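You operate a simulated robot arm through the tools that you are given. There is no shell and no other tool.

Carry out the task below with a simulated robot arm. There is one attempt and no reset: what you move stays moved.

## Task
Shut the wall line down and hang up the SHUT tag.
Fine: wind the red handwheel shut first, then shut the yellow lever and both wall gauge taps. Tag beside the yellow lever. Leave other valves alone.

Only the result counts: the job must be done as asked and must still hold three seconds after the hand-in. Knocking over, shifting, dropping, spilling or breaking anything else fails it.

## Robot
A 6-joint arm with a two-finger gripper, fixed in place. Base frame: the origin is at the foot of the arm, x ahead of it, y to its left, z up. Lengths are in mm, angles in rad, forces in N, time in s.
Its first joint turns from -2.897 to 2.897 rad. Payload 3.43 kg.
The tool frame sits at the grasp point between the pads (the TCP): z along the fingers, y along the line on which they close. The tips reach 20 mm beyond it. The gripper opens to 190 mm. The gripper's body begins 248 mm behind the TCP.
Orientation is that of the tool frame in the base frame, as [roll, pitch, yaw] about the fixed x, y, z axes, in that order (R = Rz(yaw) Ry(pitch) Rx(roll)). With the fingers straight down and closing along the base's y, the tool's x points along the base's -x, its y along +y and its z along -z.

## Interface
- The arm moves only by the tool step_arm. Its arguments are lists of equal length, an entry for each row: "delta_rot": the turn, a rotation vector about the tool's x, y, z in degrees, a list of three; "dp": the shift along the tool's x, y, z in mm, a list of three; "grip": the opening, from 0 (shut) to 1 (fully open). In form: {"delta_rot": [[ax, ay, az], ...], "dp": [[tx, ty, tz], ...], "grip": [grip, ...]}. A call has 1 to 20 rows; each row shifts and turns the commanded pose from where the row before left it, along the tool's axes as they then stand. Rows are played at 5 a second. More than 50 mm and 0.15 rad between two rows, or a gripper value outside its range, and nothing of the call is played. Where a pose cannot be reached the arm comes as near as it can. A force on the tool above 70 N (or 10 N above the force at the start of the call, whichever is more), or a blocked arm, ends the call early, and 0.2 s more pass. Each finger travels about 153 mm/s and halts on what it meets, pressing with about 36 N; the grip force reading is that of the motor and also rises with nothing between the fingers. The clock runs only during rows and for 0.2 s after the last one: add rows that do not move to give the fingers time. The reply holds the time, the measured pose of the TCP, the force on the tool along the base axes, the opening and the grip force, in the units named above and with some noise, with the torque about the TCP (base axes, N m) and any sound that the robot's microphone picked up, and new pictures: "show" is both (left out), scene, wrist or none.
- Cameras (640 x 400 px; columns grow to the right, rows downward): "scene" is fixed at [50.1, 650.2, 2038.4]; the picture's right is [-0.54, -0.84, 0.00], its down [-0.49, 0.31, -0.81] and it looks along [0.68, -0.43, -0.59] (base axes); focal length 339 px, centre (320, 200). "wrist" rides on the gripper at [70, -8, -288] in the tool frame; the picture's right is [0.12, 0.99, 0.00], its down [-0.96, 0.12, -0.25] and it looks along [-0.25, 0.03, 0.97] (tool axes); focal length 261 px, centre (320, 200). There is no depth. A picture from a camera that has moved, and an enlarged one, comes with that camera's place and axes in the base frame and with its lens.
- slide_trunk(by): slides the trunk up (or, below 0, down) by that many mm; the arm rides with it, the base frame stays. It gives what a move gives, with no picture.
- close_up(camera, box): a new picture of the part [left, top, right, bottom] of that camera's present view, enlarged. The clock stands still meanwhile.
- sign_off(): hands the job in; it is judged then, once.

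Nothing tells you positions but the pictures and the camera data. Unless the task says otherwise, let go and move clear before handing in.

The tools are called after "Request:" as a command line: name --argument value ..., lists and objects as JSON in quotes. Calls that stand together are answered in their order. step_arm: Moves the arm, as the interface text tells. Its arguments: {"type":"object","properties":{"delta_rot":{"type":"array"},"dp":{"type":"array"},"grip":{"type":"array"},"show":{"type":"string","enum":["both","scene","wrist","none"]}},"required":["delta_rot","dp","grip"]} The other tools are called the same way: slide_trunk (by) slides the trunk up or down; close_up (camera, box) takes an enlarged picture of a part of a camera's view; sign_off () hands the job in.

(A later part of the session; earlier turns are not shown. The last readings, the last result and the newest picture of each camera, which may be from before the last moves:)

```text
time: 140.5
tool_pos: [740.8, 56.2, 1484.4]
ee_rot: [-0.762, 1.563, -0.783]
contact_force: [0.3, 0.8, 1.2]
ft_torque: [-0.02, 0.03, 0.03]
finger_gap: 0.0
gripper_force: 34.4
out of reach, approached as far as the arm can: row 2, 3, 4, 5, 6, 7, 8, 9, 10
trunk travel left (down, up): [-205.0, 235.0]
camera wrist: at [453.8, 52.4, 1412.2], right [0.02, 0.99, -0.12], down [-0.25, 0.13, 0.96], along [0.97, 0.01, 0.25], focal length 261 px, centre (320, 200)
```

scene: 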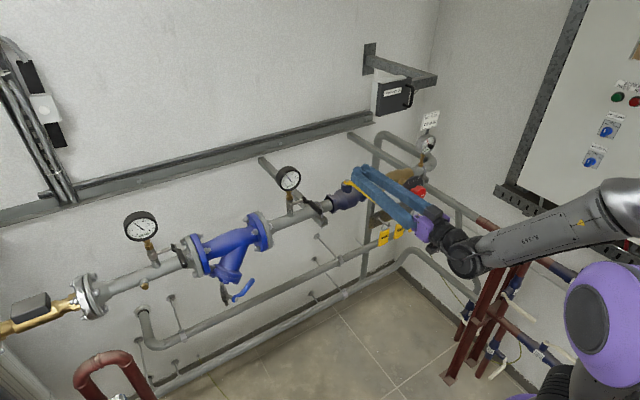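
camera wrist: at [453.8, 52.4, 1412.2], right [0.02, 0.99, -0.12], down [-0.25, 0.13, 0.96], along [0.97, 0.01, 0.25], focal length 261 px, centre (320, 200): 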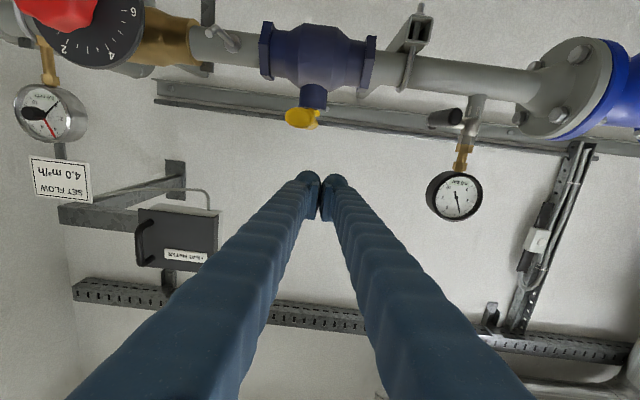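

The path is too close to the base axis with a flat tool. I'll tilt the tool down 40° and continue.

Request:
step_arm --delta_rot '[[0, 8, 0], [0, 8, 0], [0, 8, 0], [0, 8, 0], [0, 8, 0], [0, 0, 0]]' --dp '[[0, 0, 0], [0, 0, 0], [0, 0, 0], [0, 0, 0], [0, 0, 0], [0, 0, 0]]' --grip '[0, 0, 0, 0, 0, 0]' --show "none"

Request:
step_arm --delta_rot '[[0, 0, 0], [0, 0, 0], [0, 0, 0], [0, 0, 0], [0, 0, 0], [0, 0, 0], [0, 0, 0], [0, 0, 0], [0, 0, 0]]' --dp '[[0, -42, 0], [0, -42, 0], [0, -42, 0], [0, -42, 0], [0, -42, 0], [0, -42, 0], [0, -42, 0], [0, -42, 0], [0, 0, 0]]' --grip '[0, 0, 0, 0, 0, 0, 0, 0, 0]' --show "both"

```text
time: 141.9
tool_pos: [741.3, 32.8, 1482.1]
ee_rot: [-3.072, 1.148, -3.128]
contact_force: [-0.7, 0.0, -0.1]
ft_torque: [0.01, 0.0, 0.02]
finger_gap: 0.1
gripper_force: 34.5
out of reach, approached as far as the arm can: row 3, 4, 5
trunk travel left (down, up): [-205.0, 235.0]
```

```text
time: 142.7
tool_pos: [720.2, 85.5, 1505.7]
ee_rot: [-3.069, 1.177, -2.906]
contact_force: [-0.6, -0.3, -0.9]
ft_torque: [0.0, -0.03, -0.04]
finger_gap: 0.0
gripper_force: 35.0
out of reach, approached as far as the arm can: row 2
trunk travel left (down, up): [-205.0, 235.0]
stopped in row 3: the arm was blocked; the commanded pose is now the measured one
camera wrist: at [432.1, 27.2, 1550.6], right [-0.21, 0.97, -0.14], down [0.11, 0.16, 0.98], along [0.97, 0.19, -0.14], focal length 261 px, centre (320, 200)
```

scene: 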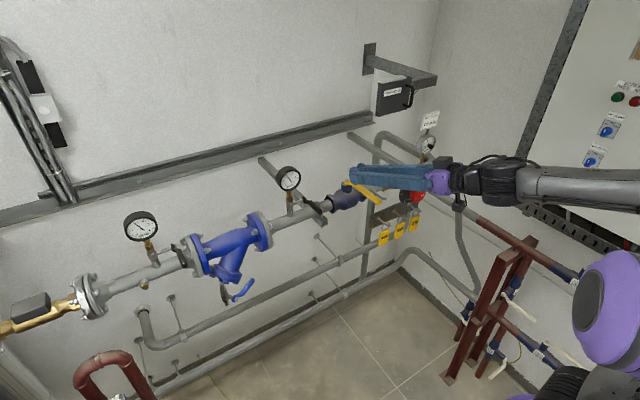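
wrist: 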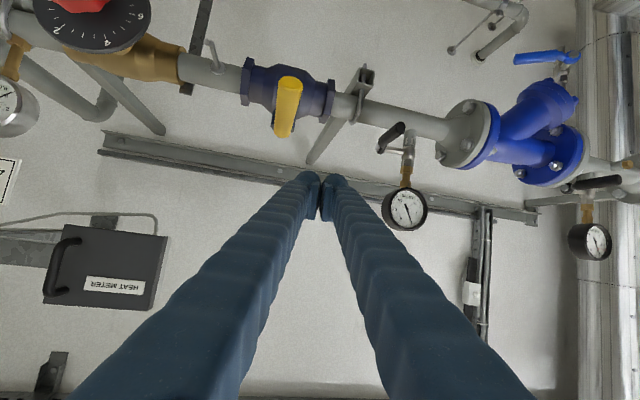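

Request:
slide_trunk --by 60

Request:
step_arm --delta_rot '[[0, 8, 0], [0, 8, 0], [0, 8, 0], [0, 8, 0], [0, 8, 0], [0, 8, 0], [0, 8, 0], [0, 8, 0], [0, 0, 0]]' --dp '[[0, 0, 0], [0, 0, 0], [0, 0, 0], [0, 0, 0], [0, 0, 0], [0, 0, 0], [0, 0, 0], [0, 0, 0], [0, 0, 0]]' --grip '[0, 0, 0, 0, 0, 0, 0, 0, 0]' --show "both"

```text
time: 143.7
tool_pos: [723.9, 81.1, 1561.3]
ee_rot: [-3.073, 1.17, -2.913]
contact_force: [0.9, 0.0, -0.4]
ft_torque: [-0.01, -0.01, 0.03]
finger_gap: 0.0
gripper_force: 34.1
trunk travel left (down, up): [-265.0, 175.0]
```

```text
time: 145.7
tool_pos: [722.6, 29.8, 1546.9]
ee_rot: [2.95, 0.277, -2.871]
contact_force: [-0.1, 0.0, 0.9]
ft_torque: [0.09, 0.0, 0.06]
finger_gap: 0.0
gripper_force: 34.0
out of reach, approached as far as the arm can: row 1, 2, 4, 5, 6, 7, 8
trunk travel left (down, up): [-265.0, 175.0]
camera wrist: at [599.6, -69.5, 1797.5], right [-0.42, 0.89, 0.15], down [0.8, 0.29, 0.52], along [0.42, 0.34, -0.84], focal length 261 px, centre (320, 200)
```

scene: 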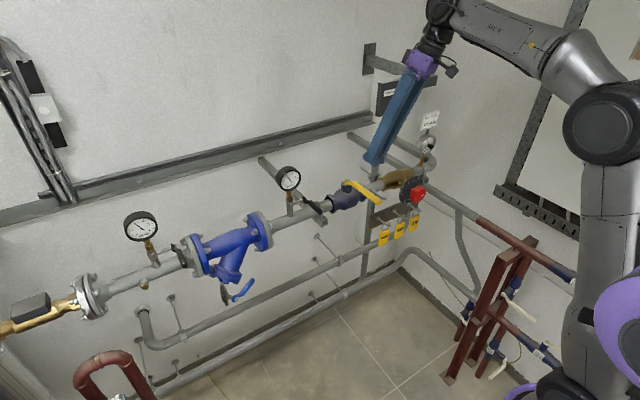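
wrist: 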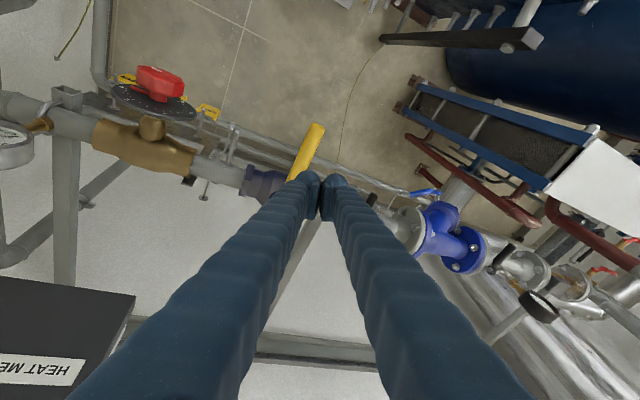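

Request:
step_arm --delta_rot '[[3.25, 3.6, 4.2], [3.25, 3.6, 4.2], [3.25, 3.6, 4.2], [3.25, 3.6, 4.2], [0, 0, 0], [0, 0, 0]]' --dp '[[0, 0, 5], [0, 0, 5], [0, 0, 5], [0, 0, 5], [0, 0, 5], [0, 0, 0]]' --grip '[0, 0, 0, 0, 0, 0]' --show "none"

Request:
step_arm --delta_rot '[[0, 0, 0], [0, 0, 0], [0, 0, 0], [0, 0, 0], [0, 0, 0], [0, 0, 0], [0, 0, 0], [0, 0, 0], [0, 0, 0]]' --dp '[[4, -40, 0], [4, -40, 0], [4, -40, 0], [4, -40, 0], [4, -40, 0], [4, -40, 0], [4, -40, 0], [4, -40, 0], [0, 0, 0]]' --grip '[0, 0, 0, 0, 0, 0, 0, 0, 0]' --show "both"

```text
time: 147.1
tool_pos: [728.9, 18.5, 1532.3]
ee_rot: [2.876, 0.062, -3.087]
contact_force: [-0.2, -0.2, 0.7]
ft_torque: [-0.03, -0.05, -0.03]
finger_gap: 0.0
gripper_force: 34.5
out of reach, approached as far as the arm can: row 1, 2, 3, 4
trunk travel left (down, up): [-265.0, 175.0]
```

```text
time: 149.1
tool_pos: [723.0, -294.5, 1453.4]
ee_rot: [2.862, 0.07, -3.09]
contact_force: [-0.5, 0.0, -0.2]
ft_torque: [0.02, 0.01, -0.01]
finger_gap: 0.1
gripper_force: 34.4
trunk travel left (down, up): [-265.0, 175.0]
camera wrist: at [638.7, -386.1, 1721.6], right [-0.19, 0.95, 0.27], down [0.94, 0.09, 0.34], along [0.29, 0.31, -0.9], focal length 261 px, centre (320, 200)
```

scene: 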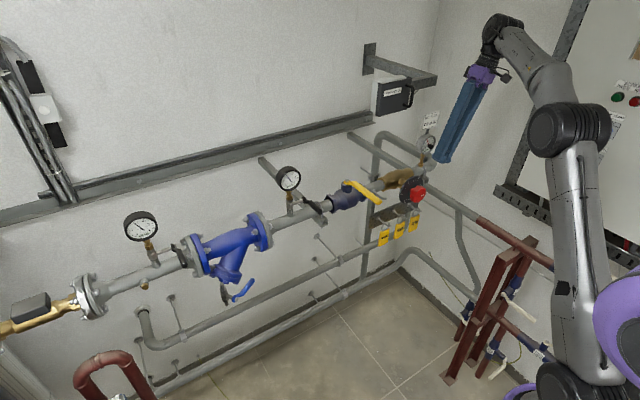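
wrist: 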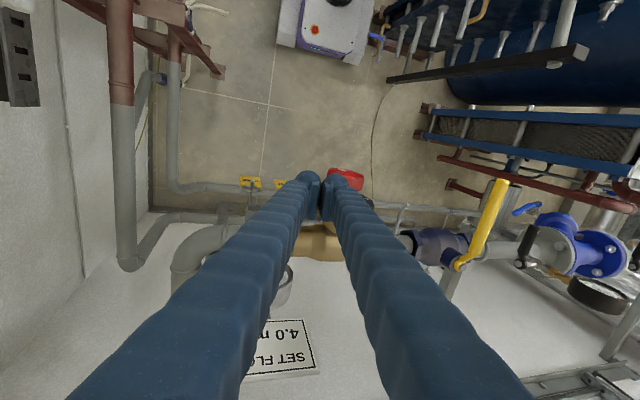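

I've crossed over. Now I'll square the tool, back off in x and tilt it to 30° below horizontal.

Request:
step_arm --delta_rot '[[5.3, 0, 1], [5.3, 0, 1], [5.3, 0, 1], [0, 0, 0], [0, -8, 0], [0, -8, 0], [0, -8, 0], [0, -8, 0], [0, -8, 0], [0, -8, 0], [0, -8, 0], [0, -4, 0], [0, 0, 0]]' --dp '[[15, 0, 0], [15, 0, 0], [15, 0, 0], [15, 0, 0], [0, 0, 0], [0, 0, 0], [0, 0, 0], [0, 0, 0], [0, 0, 0], [0, 0, 0], [0, 0, 0], [0, 0, 0], [0, 0, 0]]' --grip '[0, 0, 0, 0, 0, 0, 0, 0, 0, 0, 0, 0, 0]' --show "both"

```text
time: 151.9
tool_pos: [666.1, -292.2, 1448.5]
ee_rot: [2.558, 1.174, 2.609]
contact_force: [-0.8, 0.6, 0.1]
ft_torque: [0.02, -0.02, 0.02]
finger_gap: 0.0
gripper_force: 34.6
out of reach, approached as far as the arm can: row 1, 2, 3
trunk travel left (down, up): [-265.0, 175.0]
camera wrist: at [371.0, -312.2, 1475.0], right [-0.05, 0.99, 0.1], down [0.09, -0.1, 0.99], along [0.99, 0.06, -0.08], focal length 261 px, centre (320, 200)
```

scene: 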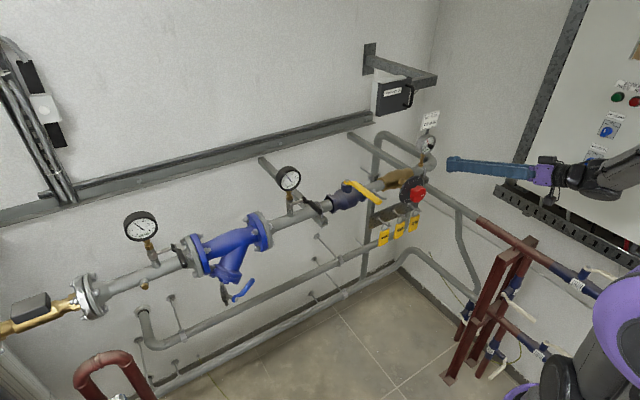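
wrist: 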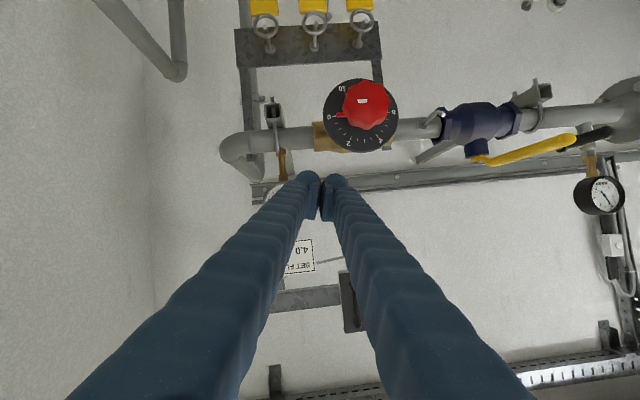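

Now I'll lower the trunk to bring the hand to tag height.

Request:
slide_trunk --by -250

Request:
step_arm --delta_rot '[[0, 0, 0], [0, 0, 0]]' --dp '[[0, 0, 0], [0, 0, 0]]' --grip '[0.4, 0.4]' --show "both"

Request:
close_up --camera "wrist" --box '[220, 60, 420, 200]'

Request:
close_up --camera "scene" --box '[360, 190, 440, 250]'

```text
time: 154.4
tool_pos: [665.5, -293.7, 1200.3]
ee_rot: [2.558, 1.172, 2.611]
contact_force: [-0.5, -0.2, 0.1]
ft_torque: [-0.03, -0.03, -0.01]
finger_gap: 0.1
gripper_force: 34.2
trunk travel left (down, up): [-15.0, 425.0]
```

```text
time: 155.1
tool_pos: [666.2, -292.8, 1199.6]
ee_rot: [2.558, 1.174, 2.611]
contact_force: [0.2, -0.3, -0.3]
ft_torque: [-0.05, 0.01, 0.0]
finger_gap: 76.1
gripper_force: 0.0
trunk travel left (down, up): [-15.0, 425.0]
camera wrist: at [371.0, -312.2, 1225.1], right [-0.06, 0.99, 0.1], down [0.09, -0.1, 0.99], along [0.99, 0.06, -0.08], focal length 261 px, centre (320, 200)
```

scene: 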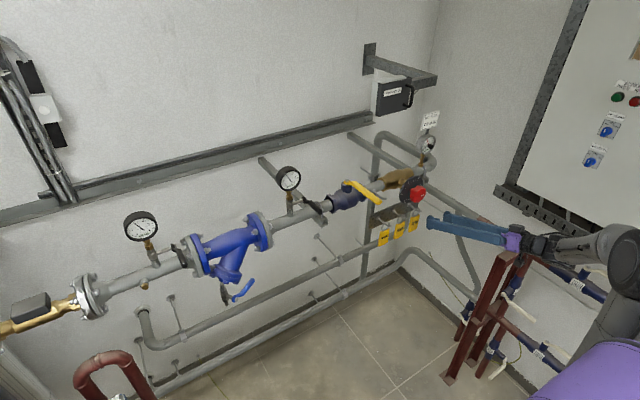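
wrist: 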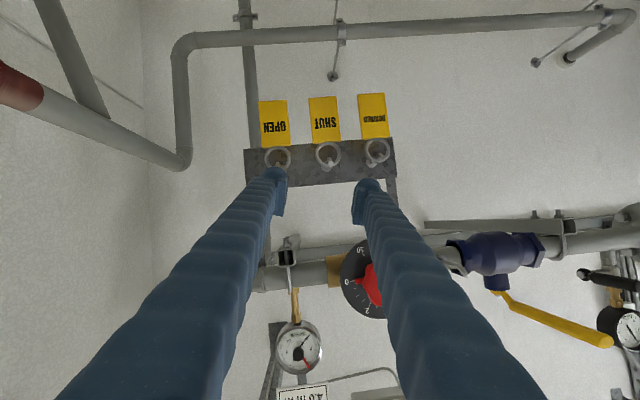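

```text
2.86 times, centred on (320, 130) of wrist
camera zoom: at [371.0, -312.2, 1225.1], right [-0.06, 0.99, 0.1], down [0.09, -0.1, 0.99], along [0.99, 0.06, -0.08], focal length 745 px, centre (320, 400)
```

zoom: 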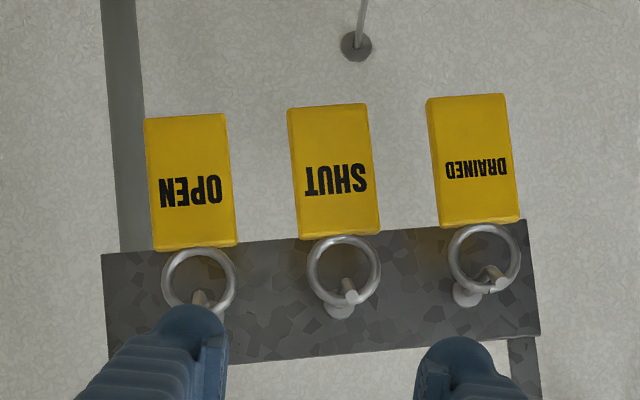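

```text
6.67 times, centred on (400, 220) of scene
camera zoom: at [50.1, 650.2, 2038.4], right [-0.54, -0.84, 0.0], down [-0.49, 0.31, -0.81], along [0.68, -0.43, -0.59], focal length 2259 px, centre (-213, 67)
```

zoom: 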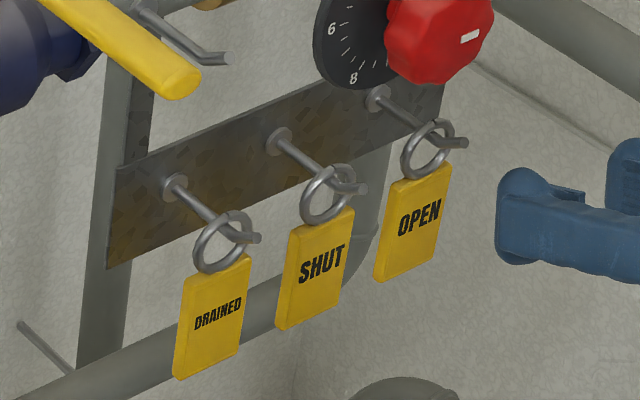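

I have a good view now: SHUT tag centre about (824,-260,1047), ring centre (826,-260,1109), and peg tip (799,-260,1132) turned up slightly. I'll square the tool with the tag and line up in front of it.

Request:
step_arm --delta_rot '[[2.5, 0.3, -5.6], [2.5, 0.3, -5.6], [0, 0, 0]]' --dp '[[0, 0, 0], [0, 0, 0], [0, 0, 0]]' --grip '[0.33, 0.33, 0.33]' --show "wrist"

```text
time: 155.8
tool_pos: [665.2, -293.4, 1200.0]
ee_rot: [3.138, 1.221, 3.137]
contact_force: [0.0, -0.5, -0.4]
ft_torque: [-0.01, 0.03, -0.04]
finger_gap: 62.7
gripper_force: 0.0
trunk travel left (down, up): [-15.0, 425.0]
camera wrist: at [370.8, -300.8, 1231.6], right [-0.04, 0.99, -0.11], down [0.1, 0.11, 0.99], along [0.99, 0.03, -0.1], focal length 261 px, centre (320, 200)
```

wrist: 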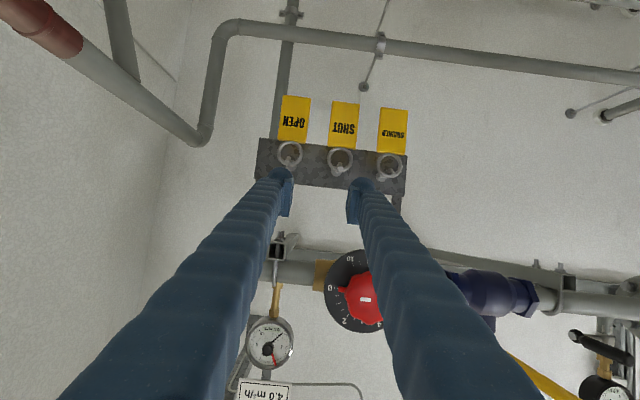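

Request:
step_arm --delta_rot '[[0, 0, 0], [0, 0, 0], [0, 0, 0], [0, 0, 0], [0, 0, 0]]' --dp '[[22, 8.3, 31], [22, 8.3, 31], [22, 8.3, 31], [22, 8.3, 31], [0, 0, 0]]' --grip '[0.33, 0.33, 0.33, 0.33, 0.33]' --show "both"

Request:
close_up --camera "wrist" --box '[220, 100, 420, 250]'

Request:
close_up --camera "scene" --box '[360, 190, 460, 265]'

```text
time: 157.1
tool_pos: [750.5, -259.5, 1072.5]
ee_rot: [3.137, 1.222, 3.137]
contact_force: [0.3, -0.4, -0.1]
ft_torque: [0.03, -0.05, 0.05]
finger_gap: 62.7
gripper_force: 0.1
trunk travel left (down, up): [-15.0, 425.0]
camera wrist: at [457.0, -267.2, 1103.6], right [-0.04, 0.99, -0.11], down [0.1, 0.11, 0.99], along [0.99, 0.03, -0.1], focal length 261 px, centre (320, 200)
```

scene: 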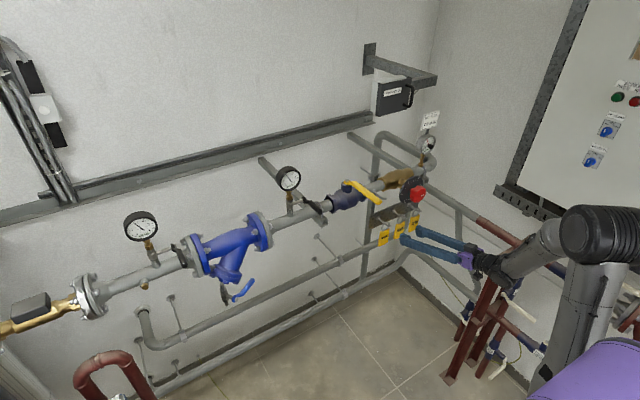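
wrist: 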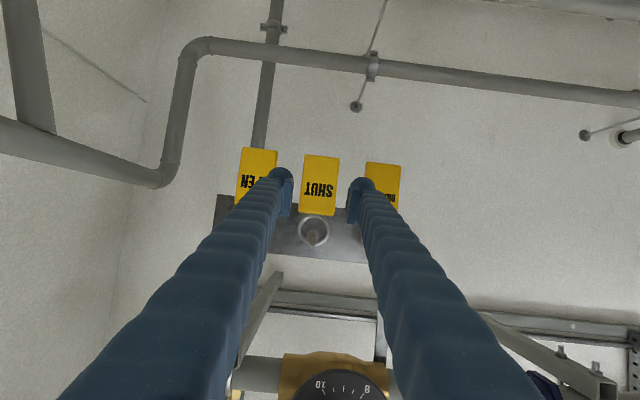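

```text
2.67 times, centred on (320, 175) of wrist
camera zoom: at [457.0, -267.2, 1103.6], right [-0.04, 0.99, -0.11], down [0.1, 0.11, 0.99], along [0.99, 0.03, -0.1], focal length 695 px, centre (320, 267)
```

zoom: 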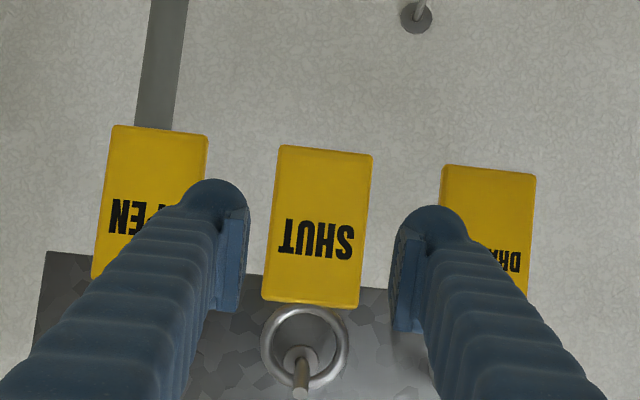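

```text
5.33 times, centred on (410, 228) of scene
camera zoom: at [50.1, 650.2, 2038.4], right [-0.54, -0.84, 0.0], down [-0.49, 0.31, -0.81], along [0.68, -0.43, -0.59], focal length 1807 px, centre (-160, 53)
```

zoom: 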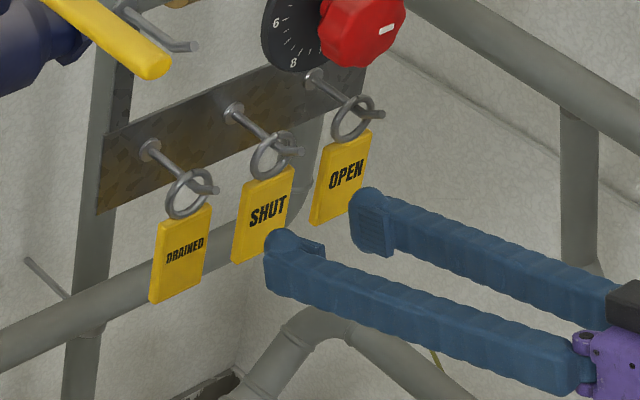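

Request:
step_arm --delta_rot '[[0, 0, 0], [0, 0, 0], [0, 0, 0], [0, 0, 0], [0, 0, 0]]' --dp '[[0, 0, 20], [0, 0, 20], [0, 0, 15], [0, 0, 15], [0, 0, 0]]' --grip '[0.33, 0.33, 0.33, 0.33, 0.33]' --show "wrist"

Request:
close_up --camera "wrist" --box '[220, 100, 420, 250]'

Request:
close_up --camera "scene" --box '[360, 190, 460, 265]'

```text
time: 158.2
tool_pos: [817.0, -259.4, 1047.8]
ee_rot: [3.138, 1.22, 3.136]
contact_force: [-0.2, 0.8, 0.5]
ft_torque: [-0.03, -0.04, -0.01]
finger_gap: 63.0
gripper_force: 0.0
trunk travel left (down, up): [-15.0, 425.0]
camera wrist: at [523.2, -267.0, 1079.9], right [-0.04, 0.99, -0.11], down [0.1, 0.11, 0.99], along [0.99, 0.03, -0.1], focal length 261 px, centre (320, 200)
```

wrist: 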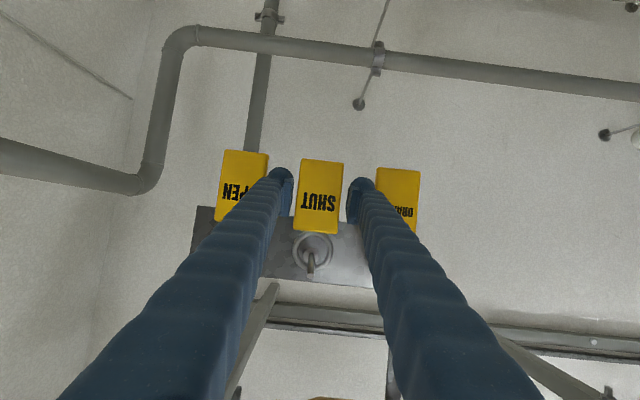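

```text
2.67 times, centred on (320, 175) of wrist
camera zoom: at [523.2, -267.0, 1079.9], right [-0.04, 0.99, -0.11], down [0.1, 0.11, 0.99], along [0.99, 0.03, -0.1], focal length 695 px, centre (320, 267)
```

zoom: 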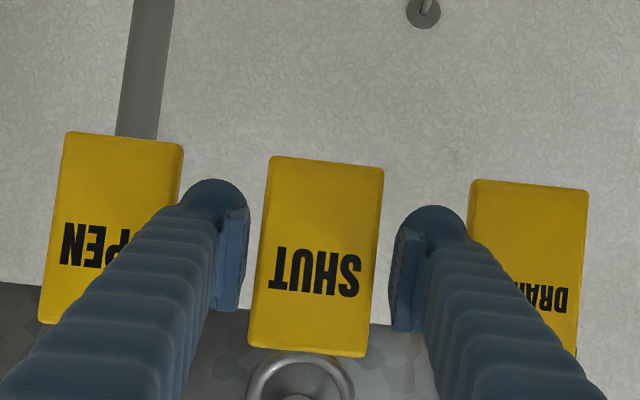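

```text
5.33 times, centred on (410, 228) of scene
camera zoom: at [50.1, 650.2, 2038.4], right [-0.54, -0.84, 0.0], down [-0.49, 0.31, -0.81], along [0.68, -0.43, -0.59], focal length 1807 px, centre (-160, 53)
```

zoom: 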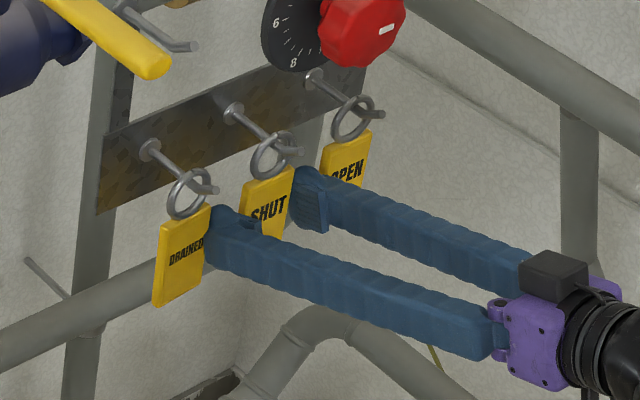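

The SHUT tag is between the fingers and the neighbours are clear. Closing.

Request:
step_arm --delta_rot '[[0, 0, 0], [0, 0, 0], [0, 0, 0], [0, 0, 0]]' --dp '[[0, 0, 4], [0, 0, 0], [0, 0, 0], [0, 0, 0]]' --grip '[0.33, 0.15, 0.15, 0.15]' --show "wrist"

Request:
close_up --camera "scene" --box '[360, 190, 460, 265]'

```text
time: 159.2
tool_pos: [821.2, -258.7, 1047.9]
ee_rot: [3.137, 1.22, 3.137]
contact_force: [0.2, -0.5, 0.3]
ft_torque: [0.02, 0.0, -0.05]
finger_gap: 50.2
gripper_force: 36.1
trunk travel left (down, up): [-15.0, 425.0]
camera wrist: at [526.6, -267.1, 1079.6], right [-0.04, 0.99, -0.11], down [0.1, 0.11, 0.99], along [0.99, 0.03, -0.1], focal length 261 px, centre (320, 200)
```

wrist: 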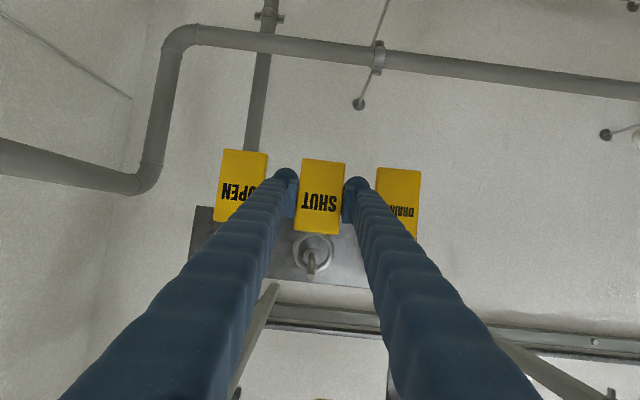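

```text
5.33 times, centred on (410, 228) of scene
camera zoom: at [50.1, 650.2, 2038.4], right [-0.54, -0.84, 0.0], down [-0.49, 0.31, -0.81], along [0.68, -0.43, -0.59], focal length 1807 px, centre (-160, 53)
```

zoom: 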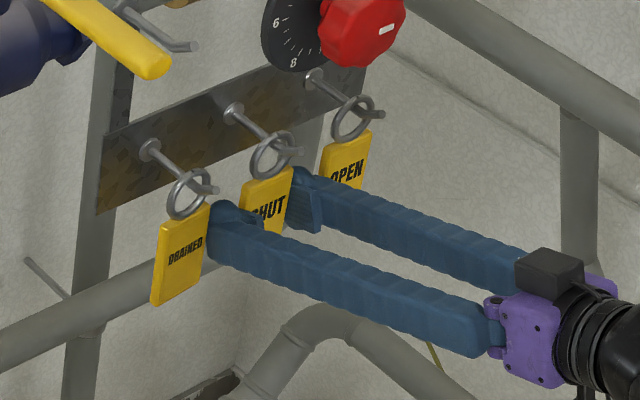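

Gripped. I'll lift about 16 mm and look.

Request:
step_arm --delta_rot '[[0, 0, 0], [0, 0, 0], [0, 0, 0], [0, 0, 0]]' --dp '[[-5, 0, -1.8], [-5, 0, -1.8], [-5, 0, -1.8], [0, 0, 0]]' --grip '[0.15, 0.15, 0.15, 0.15]' --show "wrist"

Request:
close_up --camera "scene" --box '[370, 195, 430, 240]'

Request:
close_up --camera "wrist" --box '[260, 140, 380, 290]'

```text
time: 160.2
tool_pos: [821.4, -260.4, 1064.1]
ee_rot: [3.138, 1.22, 3.137]
contact_force: [-0.2, -0.1, -1.0]
ft_torque: [0.01, -0.01, -0.01]
finger_gap: 50.4
gripper_force: 36.2
trunk travel left (down, up): [-15.0, 425.0]
camera wrist: at [527.0, -267.6, 1096.2], right [-0.04, 0.99, -0.11], down [0.1, 0.11, 0.99], along [0.99, 0.03, -0.1], focal length 261 px, centre (320, 200)
```

wrist: 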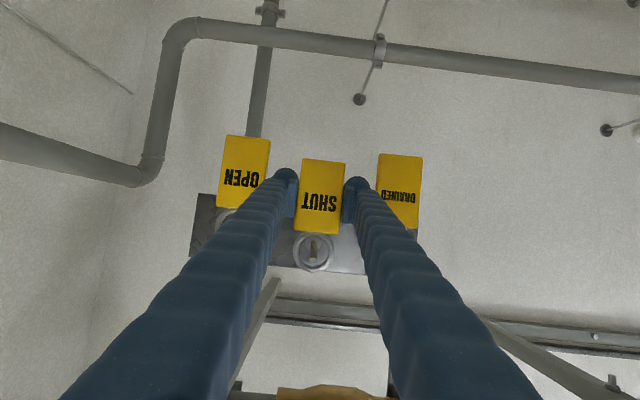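

```text
8.89 times, centred on (400, 218) of scene
camera zoom: at [50.1, 650.2, 2038.4], right [-0.54, -0.84, 0.0], down [-0.49, 0.31, -0.81], along [0.68, -0.43, -0.59], focal length 3012 px, centre (-391, 44)
```

zoom: 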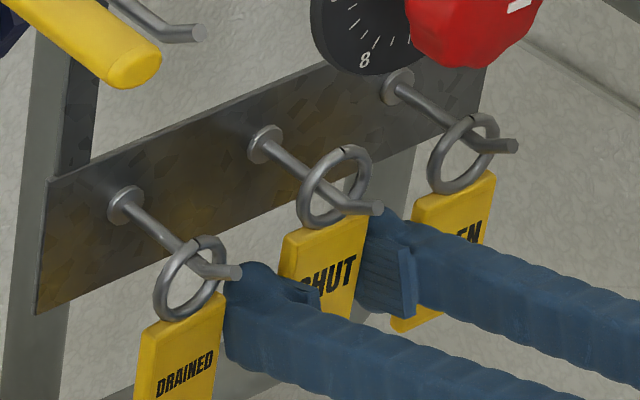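

```text
2.67 times, centred on (320, 215) of wrist
camera zoom: at [527.0, -267.6, 1096.2], right [-0.04, 0.99, -0.11], down [0.1, 0.11, 0.99], along [0.99, 0.03, -0.1], focal length 695 px, centre (320, 160)
```

zoom: 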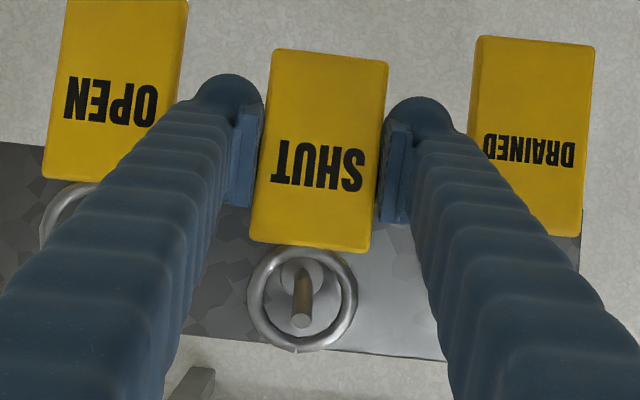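

The ring rides with the tag and now surrounds the peg freely. I'll pull straight out along -x.

Request:
step_arm --delta_rot '[[0, 0, 0], [0, 0, 0], [0, 0, 0], [0, 0, 0], [0, 0, 0]]' --dp '[[4.1, 0, -11.3], [4.1, 0, -11.3], [4.1, 0, -11.3], [4.1, 0, -11.3], [0, 0, 0]]' --grip '[0.15, 0.15, 0.15, 0.15, 0.15]' --show "wrist"

Request:
close_up --camera "scene" --box '[370, 195, 430, 240]'

Request:
close_up --camera "wrist" --box '[260, 140, 380, 290]'

```text
time: 161.4
tool_pos: [772.5, -259.0, 1065.4]
ee_rot: [3.136, 1.221, 3.137]
contact_force: [-0.3, 0.3, -1.2]
ft_torque: [0.02, 0.03, 0.0]
finger_gap: 50.7
gripper_force: 35.9
trunk travel left (down, up): [-15.0, 425.0]
camera wrist: at [478.3, -267.4, 1096.9], right [-0.04, 0.99, -0.11], down [0.1, 0.11, 0.99], along [0.99, 0.03, -0.1], focal length 261 px, centre (320, 200)
```

wrist: 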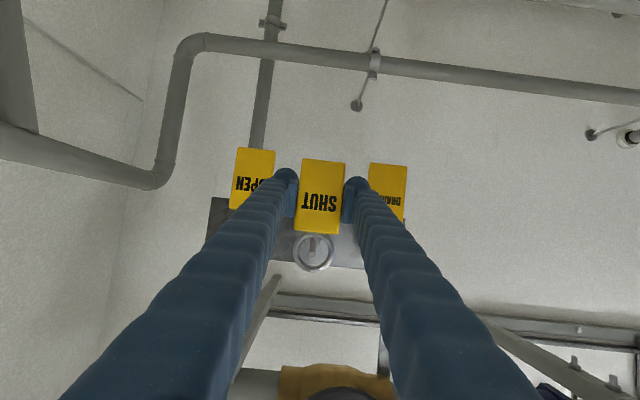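

```text
8.89 times, centred on (400, 218) of scene
camera zoom: at [50.1, 650.2, 2038.4], right [-0.54, -0.84, 0.0], down [-0.49, 0.31, -0.81], along [0.68, -0.43, -0.59], focal length 3012 px, centre (-391, 44)
```

zoom: 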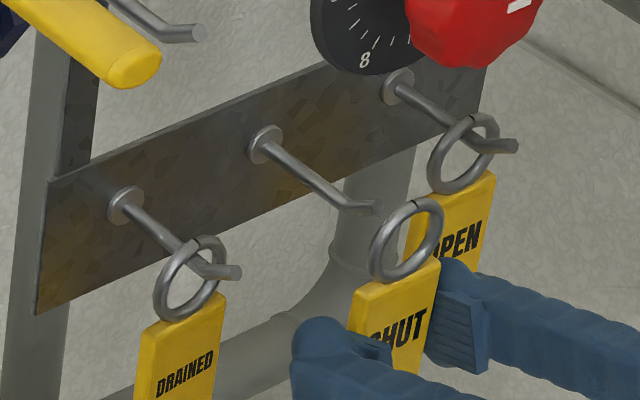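

```text
2.67 times, centred on (320, 215) of wrist
camera zoom: at [478.3, -267.4, 1096.9], right [-0.04, 0.99, -0.11], down [0.1, 0.11, 0.99], along [0.99, 0.03, -0.1], focal length 695 px, centre (320, 160)
```

zoom: 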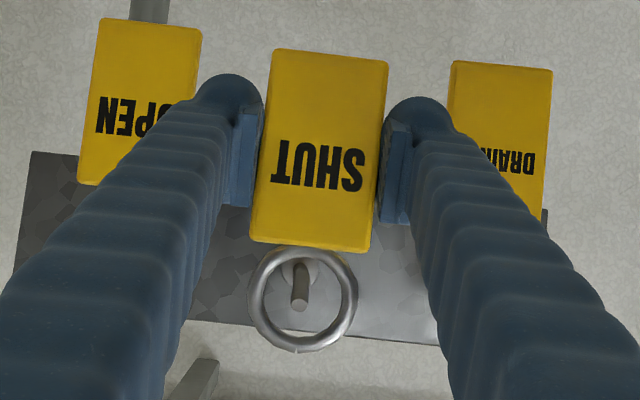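

The tag is free of its peg. I'll rise a little, staying below the dial, and move across in front of the free peg beside the yellow lever.

Request:
step_arm --delta_rot '[[0, 0, 0], [0, 0, 0], [0, 0, 0], [0, 0, 0], [0, 0, 0], [0, 0, 0], [0, 0, 0], [0, 0, 0], [0, 0, 0], [0, 0, 0], [0, 0, 0], [0, 0, 0]]' --dp '[[-15.3, 0, -13.5], [-15.3, 0, -13.5], [-15.3, 0, -13.5], [-15.3, 0, -13.5], [-15.3, 0, -13.5], [0, 30, 0], [0, 30, 0], [0, 30, 0], [0, 30, 0], [0, 30, 0], [0, 30, 0], [0, 0, 0]]' --grip '[0.15, 0.15, 0.15, 0.15, 0.15, 0.15, 0.15, 0.15, 0.15, 0.15, 0.15, 0.15]' --show "both"

Request:
close_up --camera "scene" --box '[340, 170, 440, 245]'

Request:
close_up --camera "wrist" --box '[240, 140, 440, 340]'

```text
time: 164.1
tool_pos: [737.5, -78.0, 1159.5]
ee_rot: [3.138, 1.224, 3.135]
contact_force: [-0.1, 0.1, -1.0]
ft_torque: [-0.03, 0.01, -0.04]
finger_gap: 50.6
gripper_force: 36.0
trunk travel left (down, up): [-15.0, 425.0]
camera wrist: at [442.9, -86.1, 1191.3], right [-0.04, 0.99, -0.11], down [0.1, 0.11, 0.99], along [0.99, 0.03, -0.1], focal length 261 px, centre (320, 200)
```

scene: 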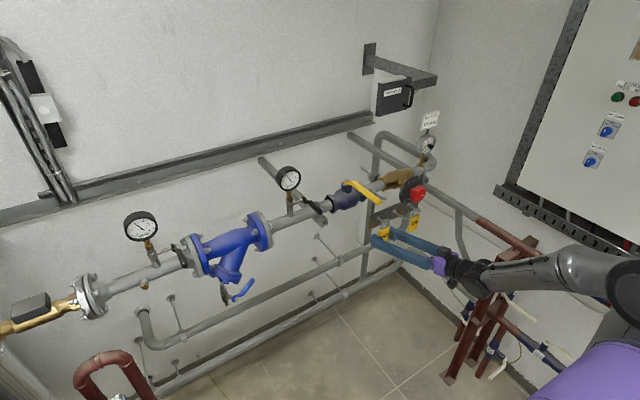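
wrist: 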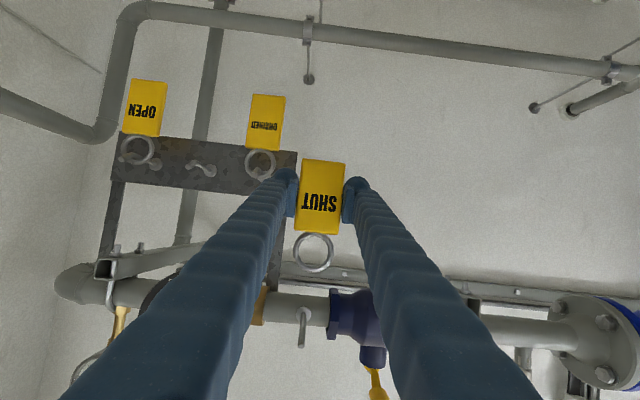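

```text
5.33 times, centred on (390, 208) of scene
camera zoom: at [50.1, 650.2, 2038.4], right [-0.54, -0.84, 0.0], down [-0.49, 0.31, -0.81], along [0.68, -0.43, -0.59], focal length 1807 px, centre (-53, 160)
```

zoom: 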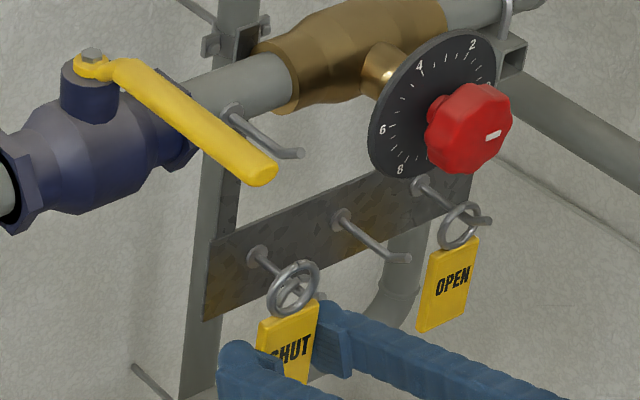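

```text
2.00 times, centred on (340, 240) of wrist
camera zoom: at [442.9, -86.1, 1191.3], right [-0.04, 0.99, -0.11], down [0.1, 0.11, 0.99], along [0.99, 0.03, -0.1], focal length 521 px, centre (280, 120)
```

zoom: 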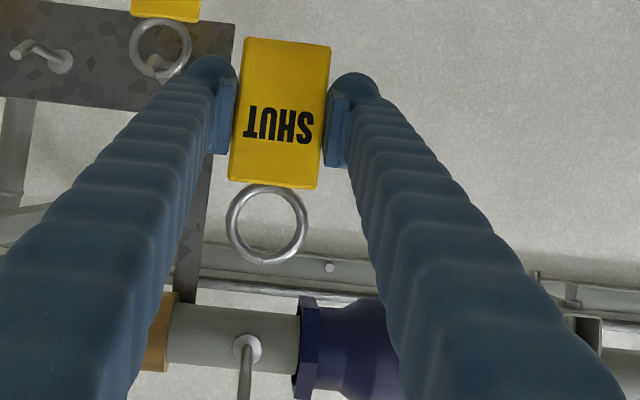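

The free peg's tip is near (754,-78,1328). I'll back off slightly and raise with the trunk.

Request:
step_arm --delta_rot '[[0, 0, 0], [0, 0, 0]]' --dp '[[5.1, -1, -14.1], [0, 0, 0]]' --grip '[0.15, 0.15]' --show "none"

Request:
slide_trunk --by 101

Request:
step_arm --delta_rot '[[0, 0, 0]]' --dp '[[0, 0, 0]]' --grip '[0.15]' --show "both"

Request:
close_up --camera "scene" --box '[350, 170, 430, 230]'

Request:
close_up --camera "wrist" --box '[260, 160, 380, 300]'

```text
time: 164.7
tool_pos: [721.2, -79.0, 1160.6]
ee_rot: [3.136, 1.221, 3.137]
contact_force: [-0.4, -0.2, -0.1]
ft_torque: [-0.01, 0.03, 0.01]
finger_gap: 50.4
gripper_force: 35.9
trunk travel left (down, up): [-15.0, 425.0]
```

```text
time: 166.0
tool_pos: [721.7, -77.4, 1259.6]
ee_rot: [3.138, 1.221, 3.136]
contact_force: [0.0, -0.2, -1.0]
ft_torque: [-0.03, 0.01, 0.05]
finger_gap: 50.3
gripper_force: 35.9
trunk travel left (down, up): [-116.0, 324.0]
```

```text
time: 166.4
tool_pos: [721.4, -78.2, 1260.1]
ee_rot: [3.137, 1.221, 3.137]
contact_force: [-0.1, 0.6, -0.2]
ft_torque: [-0.01, 0.02, 0.0]
finger_gap: 50.4
gripper_force: 36.5
trunk travel left (down, up): [-116.0, 324.0]
camera wrist: at [427.2, -86.7, 1292.1], right [-0.04, 0.99, -0.11], down [0.1, 0.11, 0.99], along [0.99, 0.03, -0.1], focal length 261 px, centre (320, 200)
```

scene: 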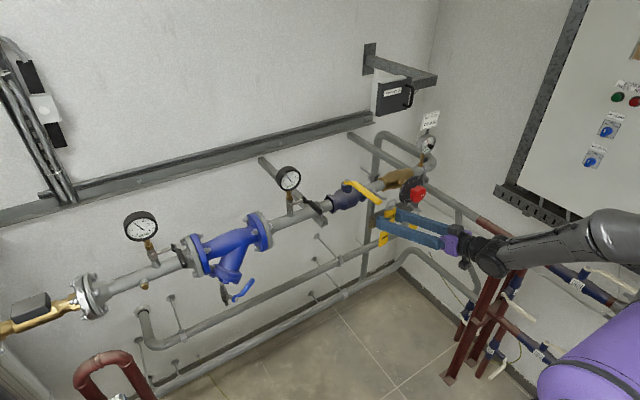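
wrist: 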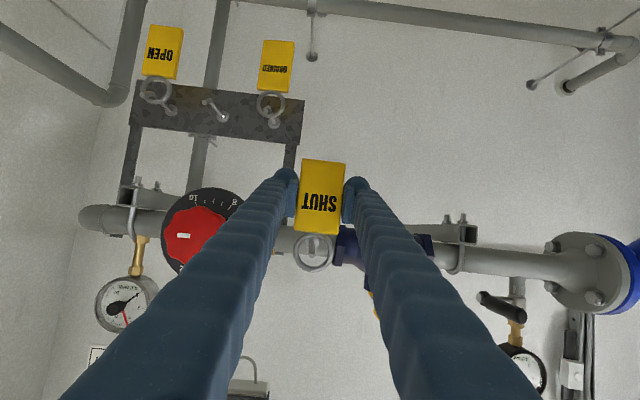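

```text
6.67 times, centred on (390, 200) of scene
camera zoom: at [50.1, 650.2, 2038.4], right [-0.54, -0.84, 0.0], down [-0.49, 0.31, -0.81], along [0.68, -0.43, -0.59], focal length 2259 px, centre (-147, 200)
```

zoom: 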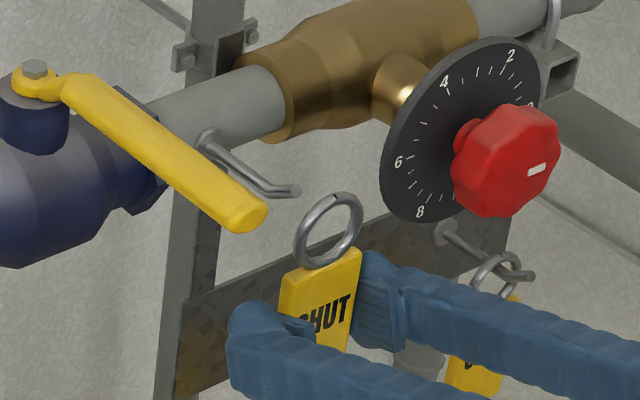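

```text
2.86 times, centred on (320, 230) of wrist
camera zoom: at [427.2, -86.7, 1292.1], right [-0.04, 0.99, -0.11], down [0.1, 0.11, 0.99], along [0.99, 0.03, -0.1], focal length 745 px, centre (320, 114)
```

zoom: 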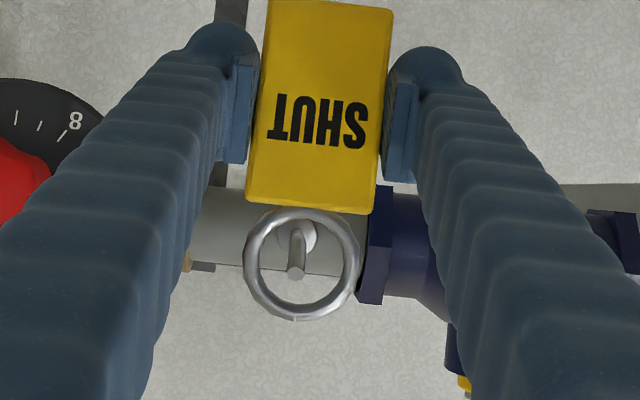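

The peg tip is inside the ring outline. I'll advance along +x to thread the ring over the peg.

Request:
step_arm --delta_rot '[[0, 0, 0], [0, 0, 0], [0, 0, 0], [0, 0, 0], [0, 0, 0]]' --dp '[[-3.6, -1, 9.4], [-3.6, 0, 9.4], [-3.6, 0, 9.4], [-3.6, 0, 9.4], [0, 0, 0]]' --grip '[0.15, 0.15, 0.15, 0.15, 0.15]' --show "wrist"

Request:
close_up --camera "scene" --box '[350, 170, 430, 230]'

Request:
close_up --camera "wrist" --box '[260, 160, 380, 300]'

```text
time: 167.6
tool_pos: [764.3, -80.0, 1261.1]
ee_rot: [3.138, 1.223, 3.139]
contact_force: [-0.2, 0.3, -0.6]
ft_torque: [0.0, -0.02, 0.0]
finger_gap: 50.2
gripper_force: 36.2
trunk travel left (down, up): [-116.0, 324.0]
camera wrist: at [468.5, -88.9, 1293.1], right [-0.04, 0.99, -0.11], down [0.1, 0.11, 0.99], along [0.99, 0.03, -0.1], focal length 261 px, centre (320, 200)
```

wrist: 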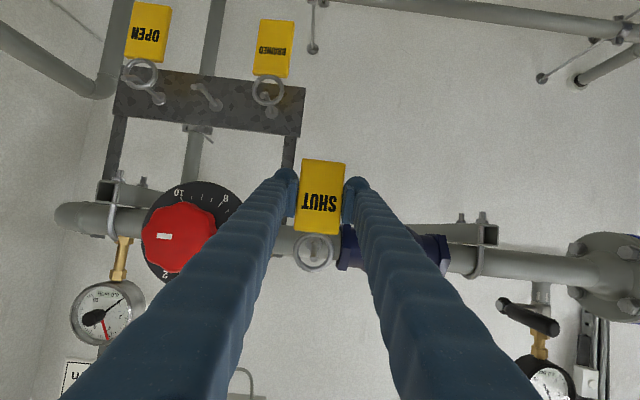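

```text
6.67 times, centred on (390, 200) of scene
camera zoom: at [50.1, 650.2, 2038.4], right [-0.54, -0.84, 0.0], down [-0.49, 0.31, -0.81], along [0.68, -0.43, -0.59], focal length 2259 px, centre (-147, 200)
```

zoom: 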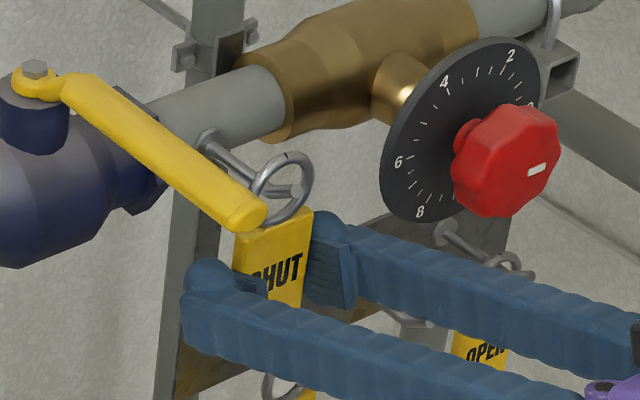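

```text
2.86 times, centred on (320, 230) of wrist
camera zoom: at [468.5, -88.9, 1293.1], right [-0.04, 0.99, -0.11], down [0.1, 0.11, 0.99], along [0.99, 0.03, -0.1], focal length 745 px, centre (320, 114)
```

zoom: 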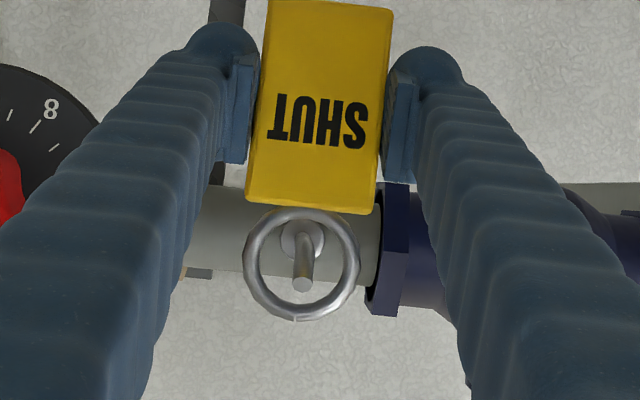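

The ring is over the peg tip. A little further in, then I'll lower it until the ring rests on the peg.

Request:
step_arm --delta_rot '[[0, 0, 0], [0, 0, 0], [0, 0, 0], [0, 0, 0], [0, 0, 0], [0, 0, 0]]' --dp '[[-3.4, 0, 9.4], [-3.6, 0, 10], [4.7, 0, 1.7], [4.7, 0, 1.7], [3.8, 0, 1.4], [0, 0, 0]]' --grip '[0.15, 0.15, 0.15, 0.15, 0.15, 0.15]' --show "wrist"

Request:
close_up --camera "scene" --box '[350, 170, 430, 230]'

Request:
close_up --camera "wrist" --box '[260, 160, 380, 300]'

```text
time: 169.0
tool_pos: [784.1, -80.6, 1246.4]
ee_rot: [3.138, 1.219, 3.136]
contact_force: [-0.8, 0.3, -1.3]
ft_torque: [-0.01, 0.0, -0.03]
finger_gap: 50.3
gripper_force: 35.4
trunk travel left (down, up): [-116.0, 324.0]
camera wrist: at [488.8, -88.8, 1278.3], right [-0.04, 0.99, -0.11], down [0.1, 0.11, 0.99], along [0.99, 0.03, -0.1], focal length 261 px, centre (320, 200)
```

wrist: 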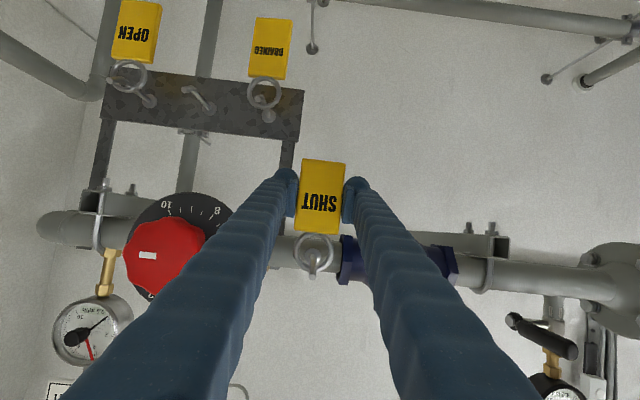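

```text
6.67 times, centred on (390, 200) of scene
camera zoom: at [50.1, 650.2, 2038.4], right [-0.54, -0.84, 0.0], down [-0.49, 0.31, -0.81], along [0.68, -0.43, -0.59], focal length 2259 px, centre (-147, 200)
```

zoom: 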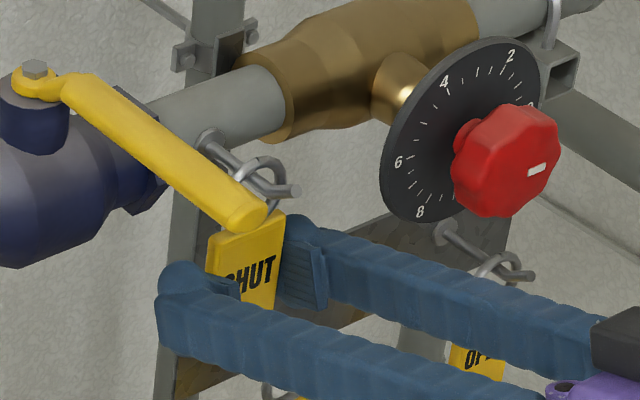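

```text
2.86 times, centred on (320, 230) of wrist
camera zoom: at [488.8, -88.8, 1278.3], right [-0.04, 0.99, -0.11], down [0.1, 0.11, 0.99], along [0.99, 0.03, -0.1], focal length 745 px, centre (320, 114)
```

zoom: 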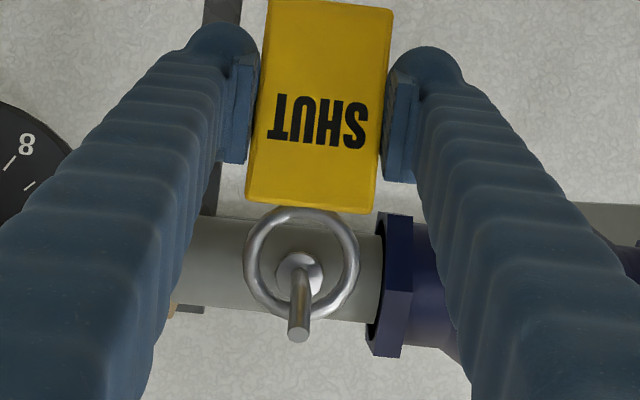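

Request:
step_arm --delta_rot '[[0, 0, 0], [0, 0, 0], [0, 0, 0]]' --dp '[[1.9, 0, 0.7], [1.9, 0, 0.7], [0, 0, 0]]' --grip '[0.15, 0.15, 0.15]' --show "wrist"

Request:
close_up --camera "wrist" --box '[260, 160, 380, 300]'

```text
time: 169.8
tool_pos: [783.9, -80.5, 1244.9]
ee_rot: [3.136, 1.225, 3.136]
contact_force: [2.5, 0.7, 13.2]
ft_torque: [-0.04, 0.1, -0.02]
finger_gap: 50.3
gripper_force: 36.0
trunk travel left (down, up): [-116.0, 324.0]
camera wrist: at [489.0, -88.4, 1275.7], right [-0.04, 0.99, -0.11], down [0.09, 0.11, 0.99], along [0.99, 0.03, -0.1], focal length 261 px, centre (320, 200)
```

wrist: 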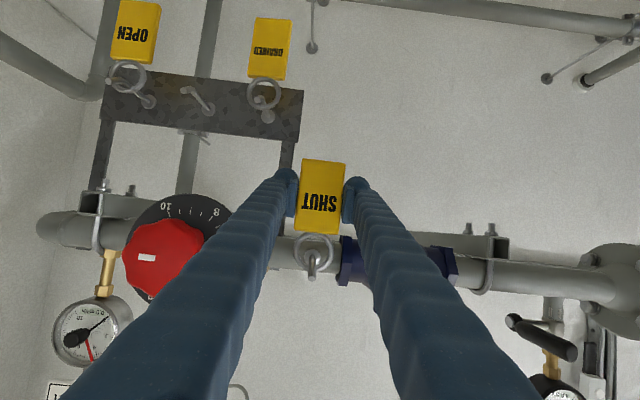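

```text
2.86 times, centred on (320, 230) of wrist
camera zoom: at [489.0, -88.4, 1275.7], right [-0.04, 0.99, -0.11], down [0.09, 0.11, 0.99], along [0.99, 0.03, -0.1], focal length 745 px, centre (320, 114)
```

zoom: 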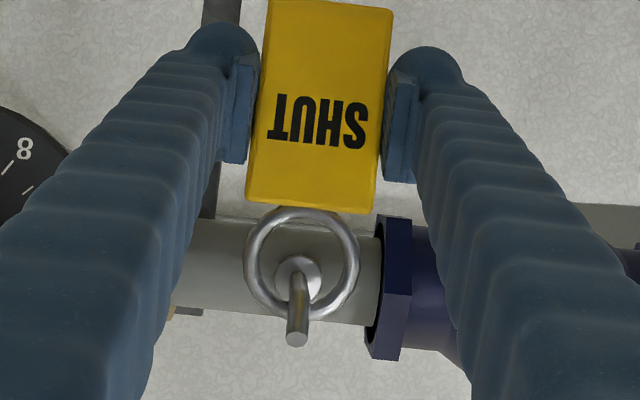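

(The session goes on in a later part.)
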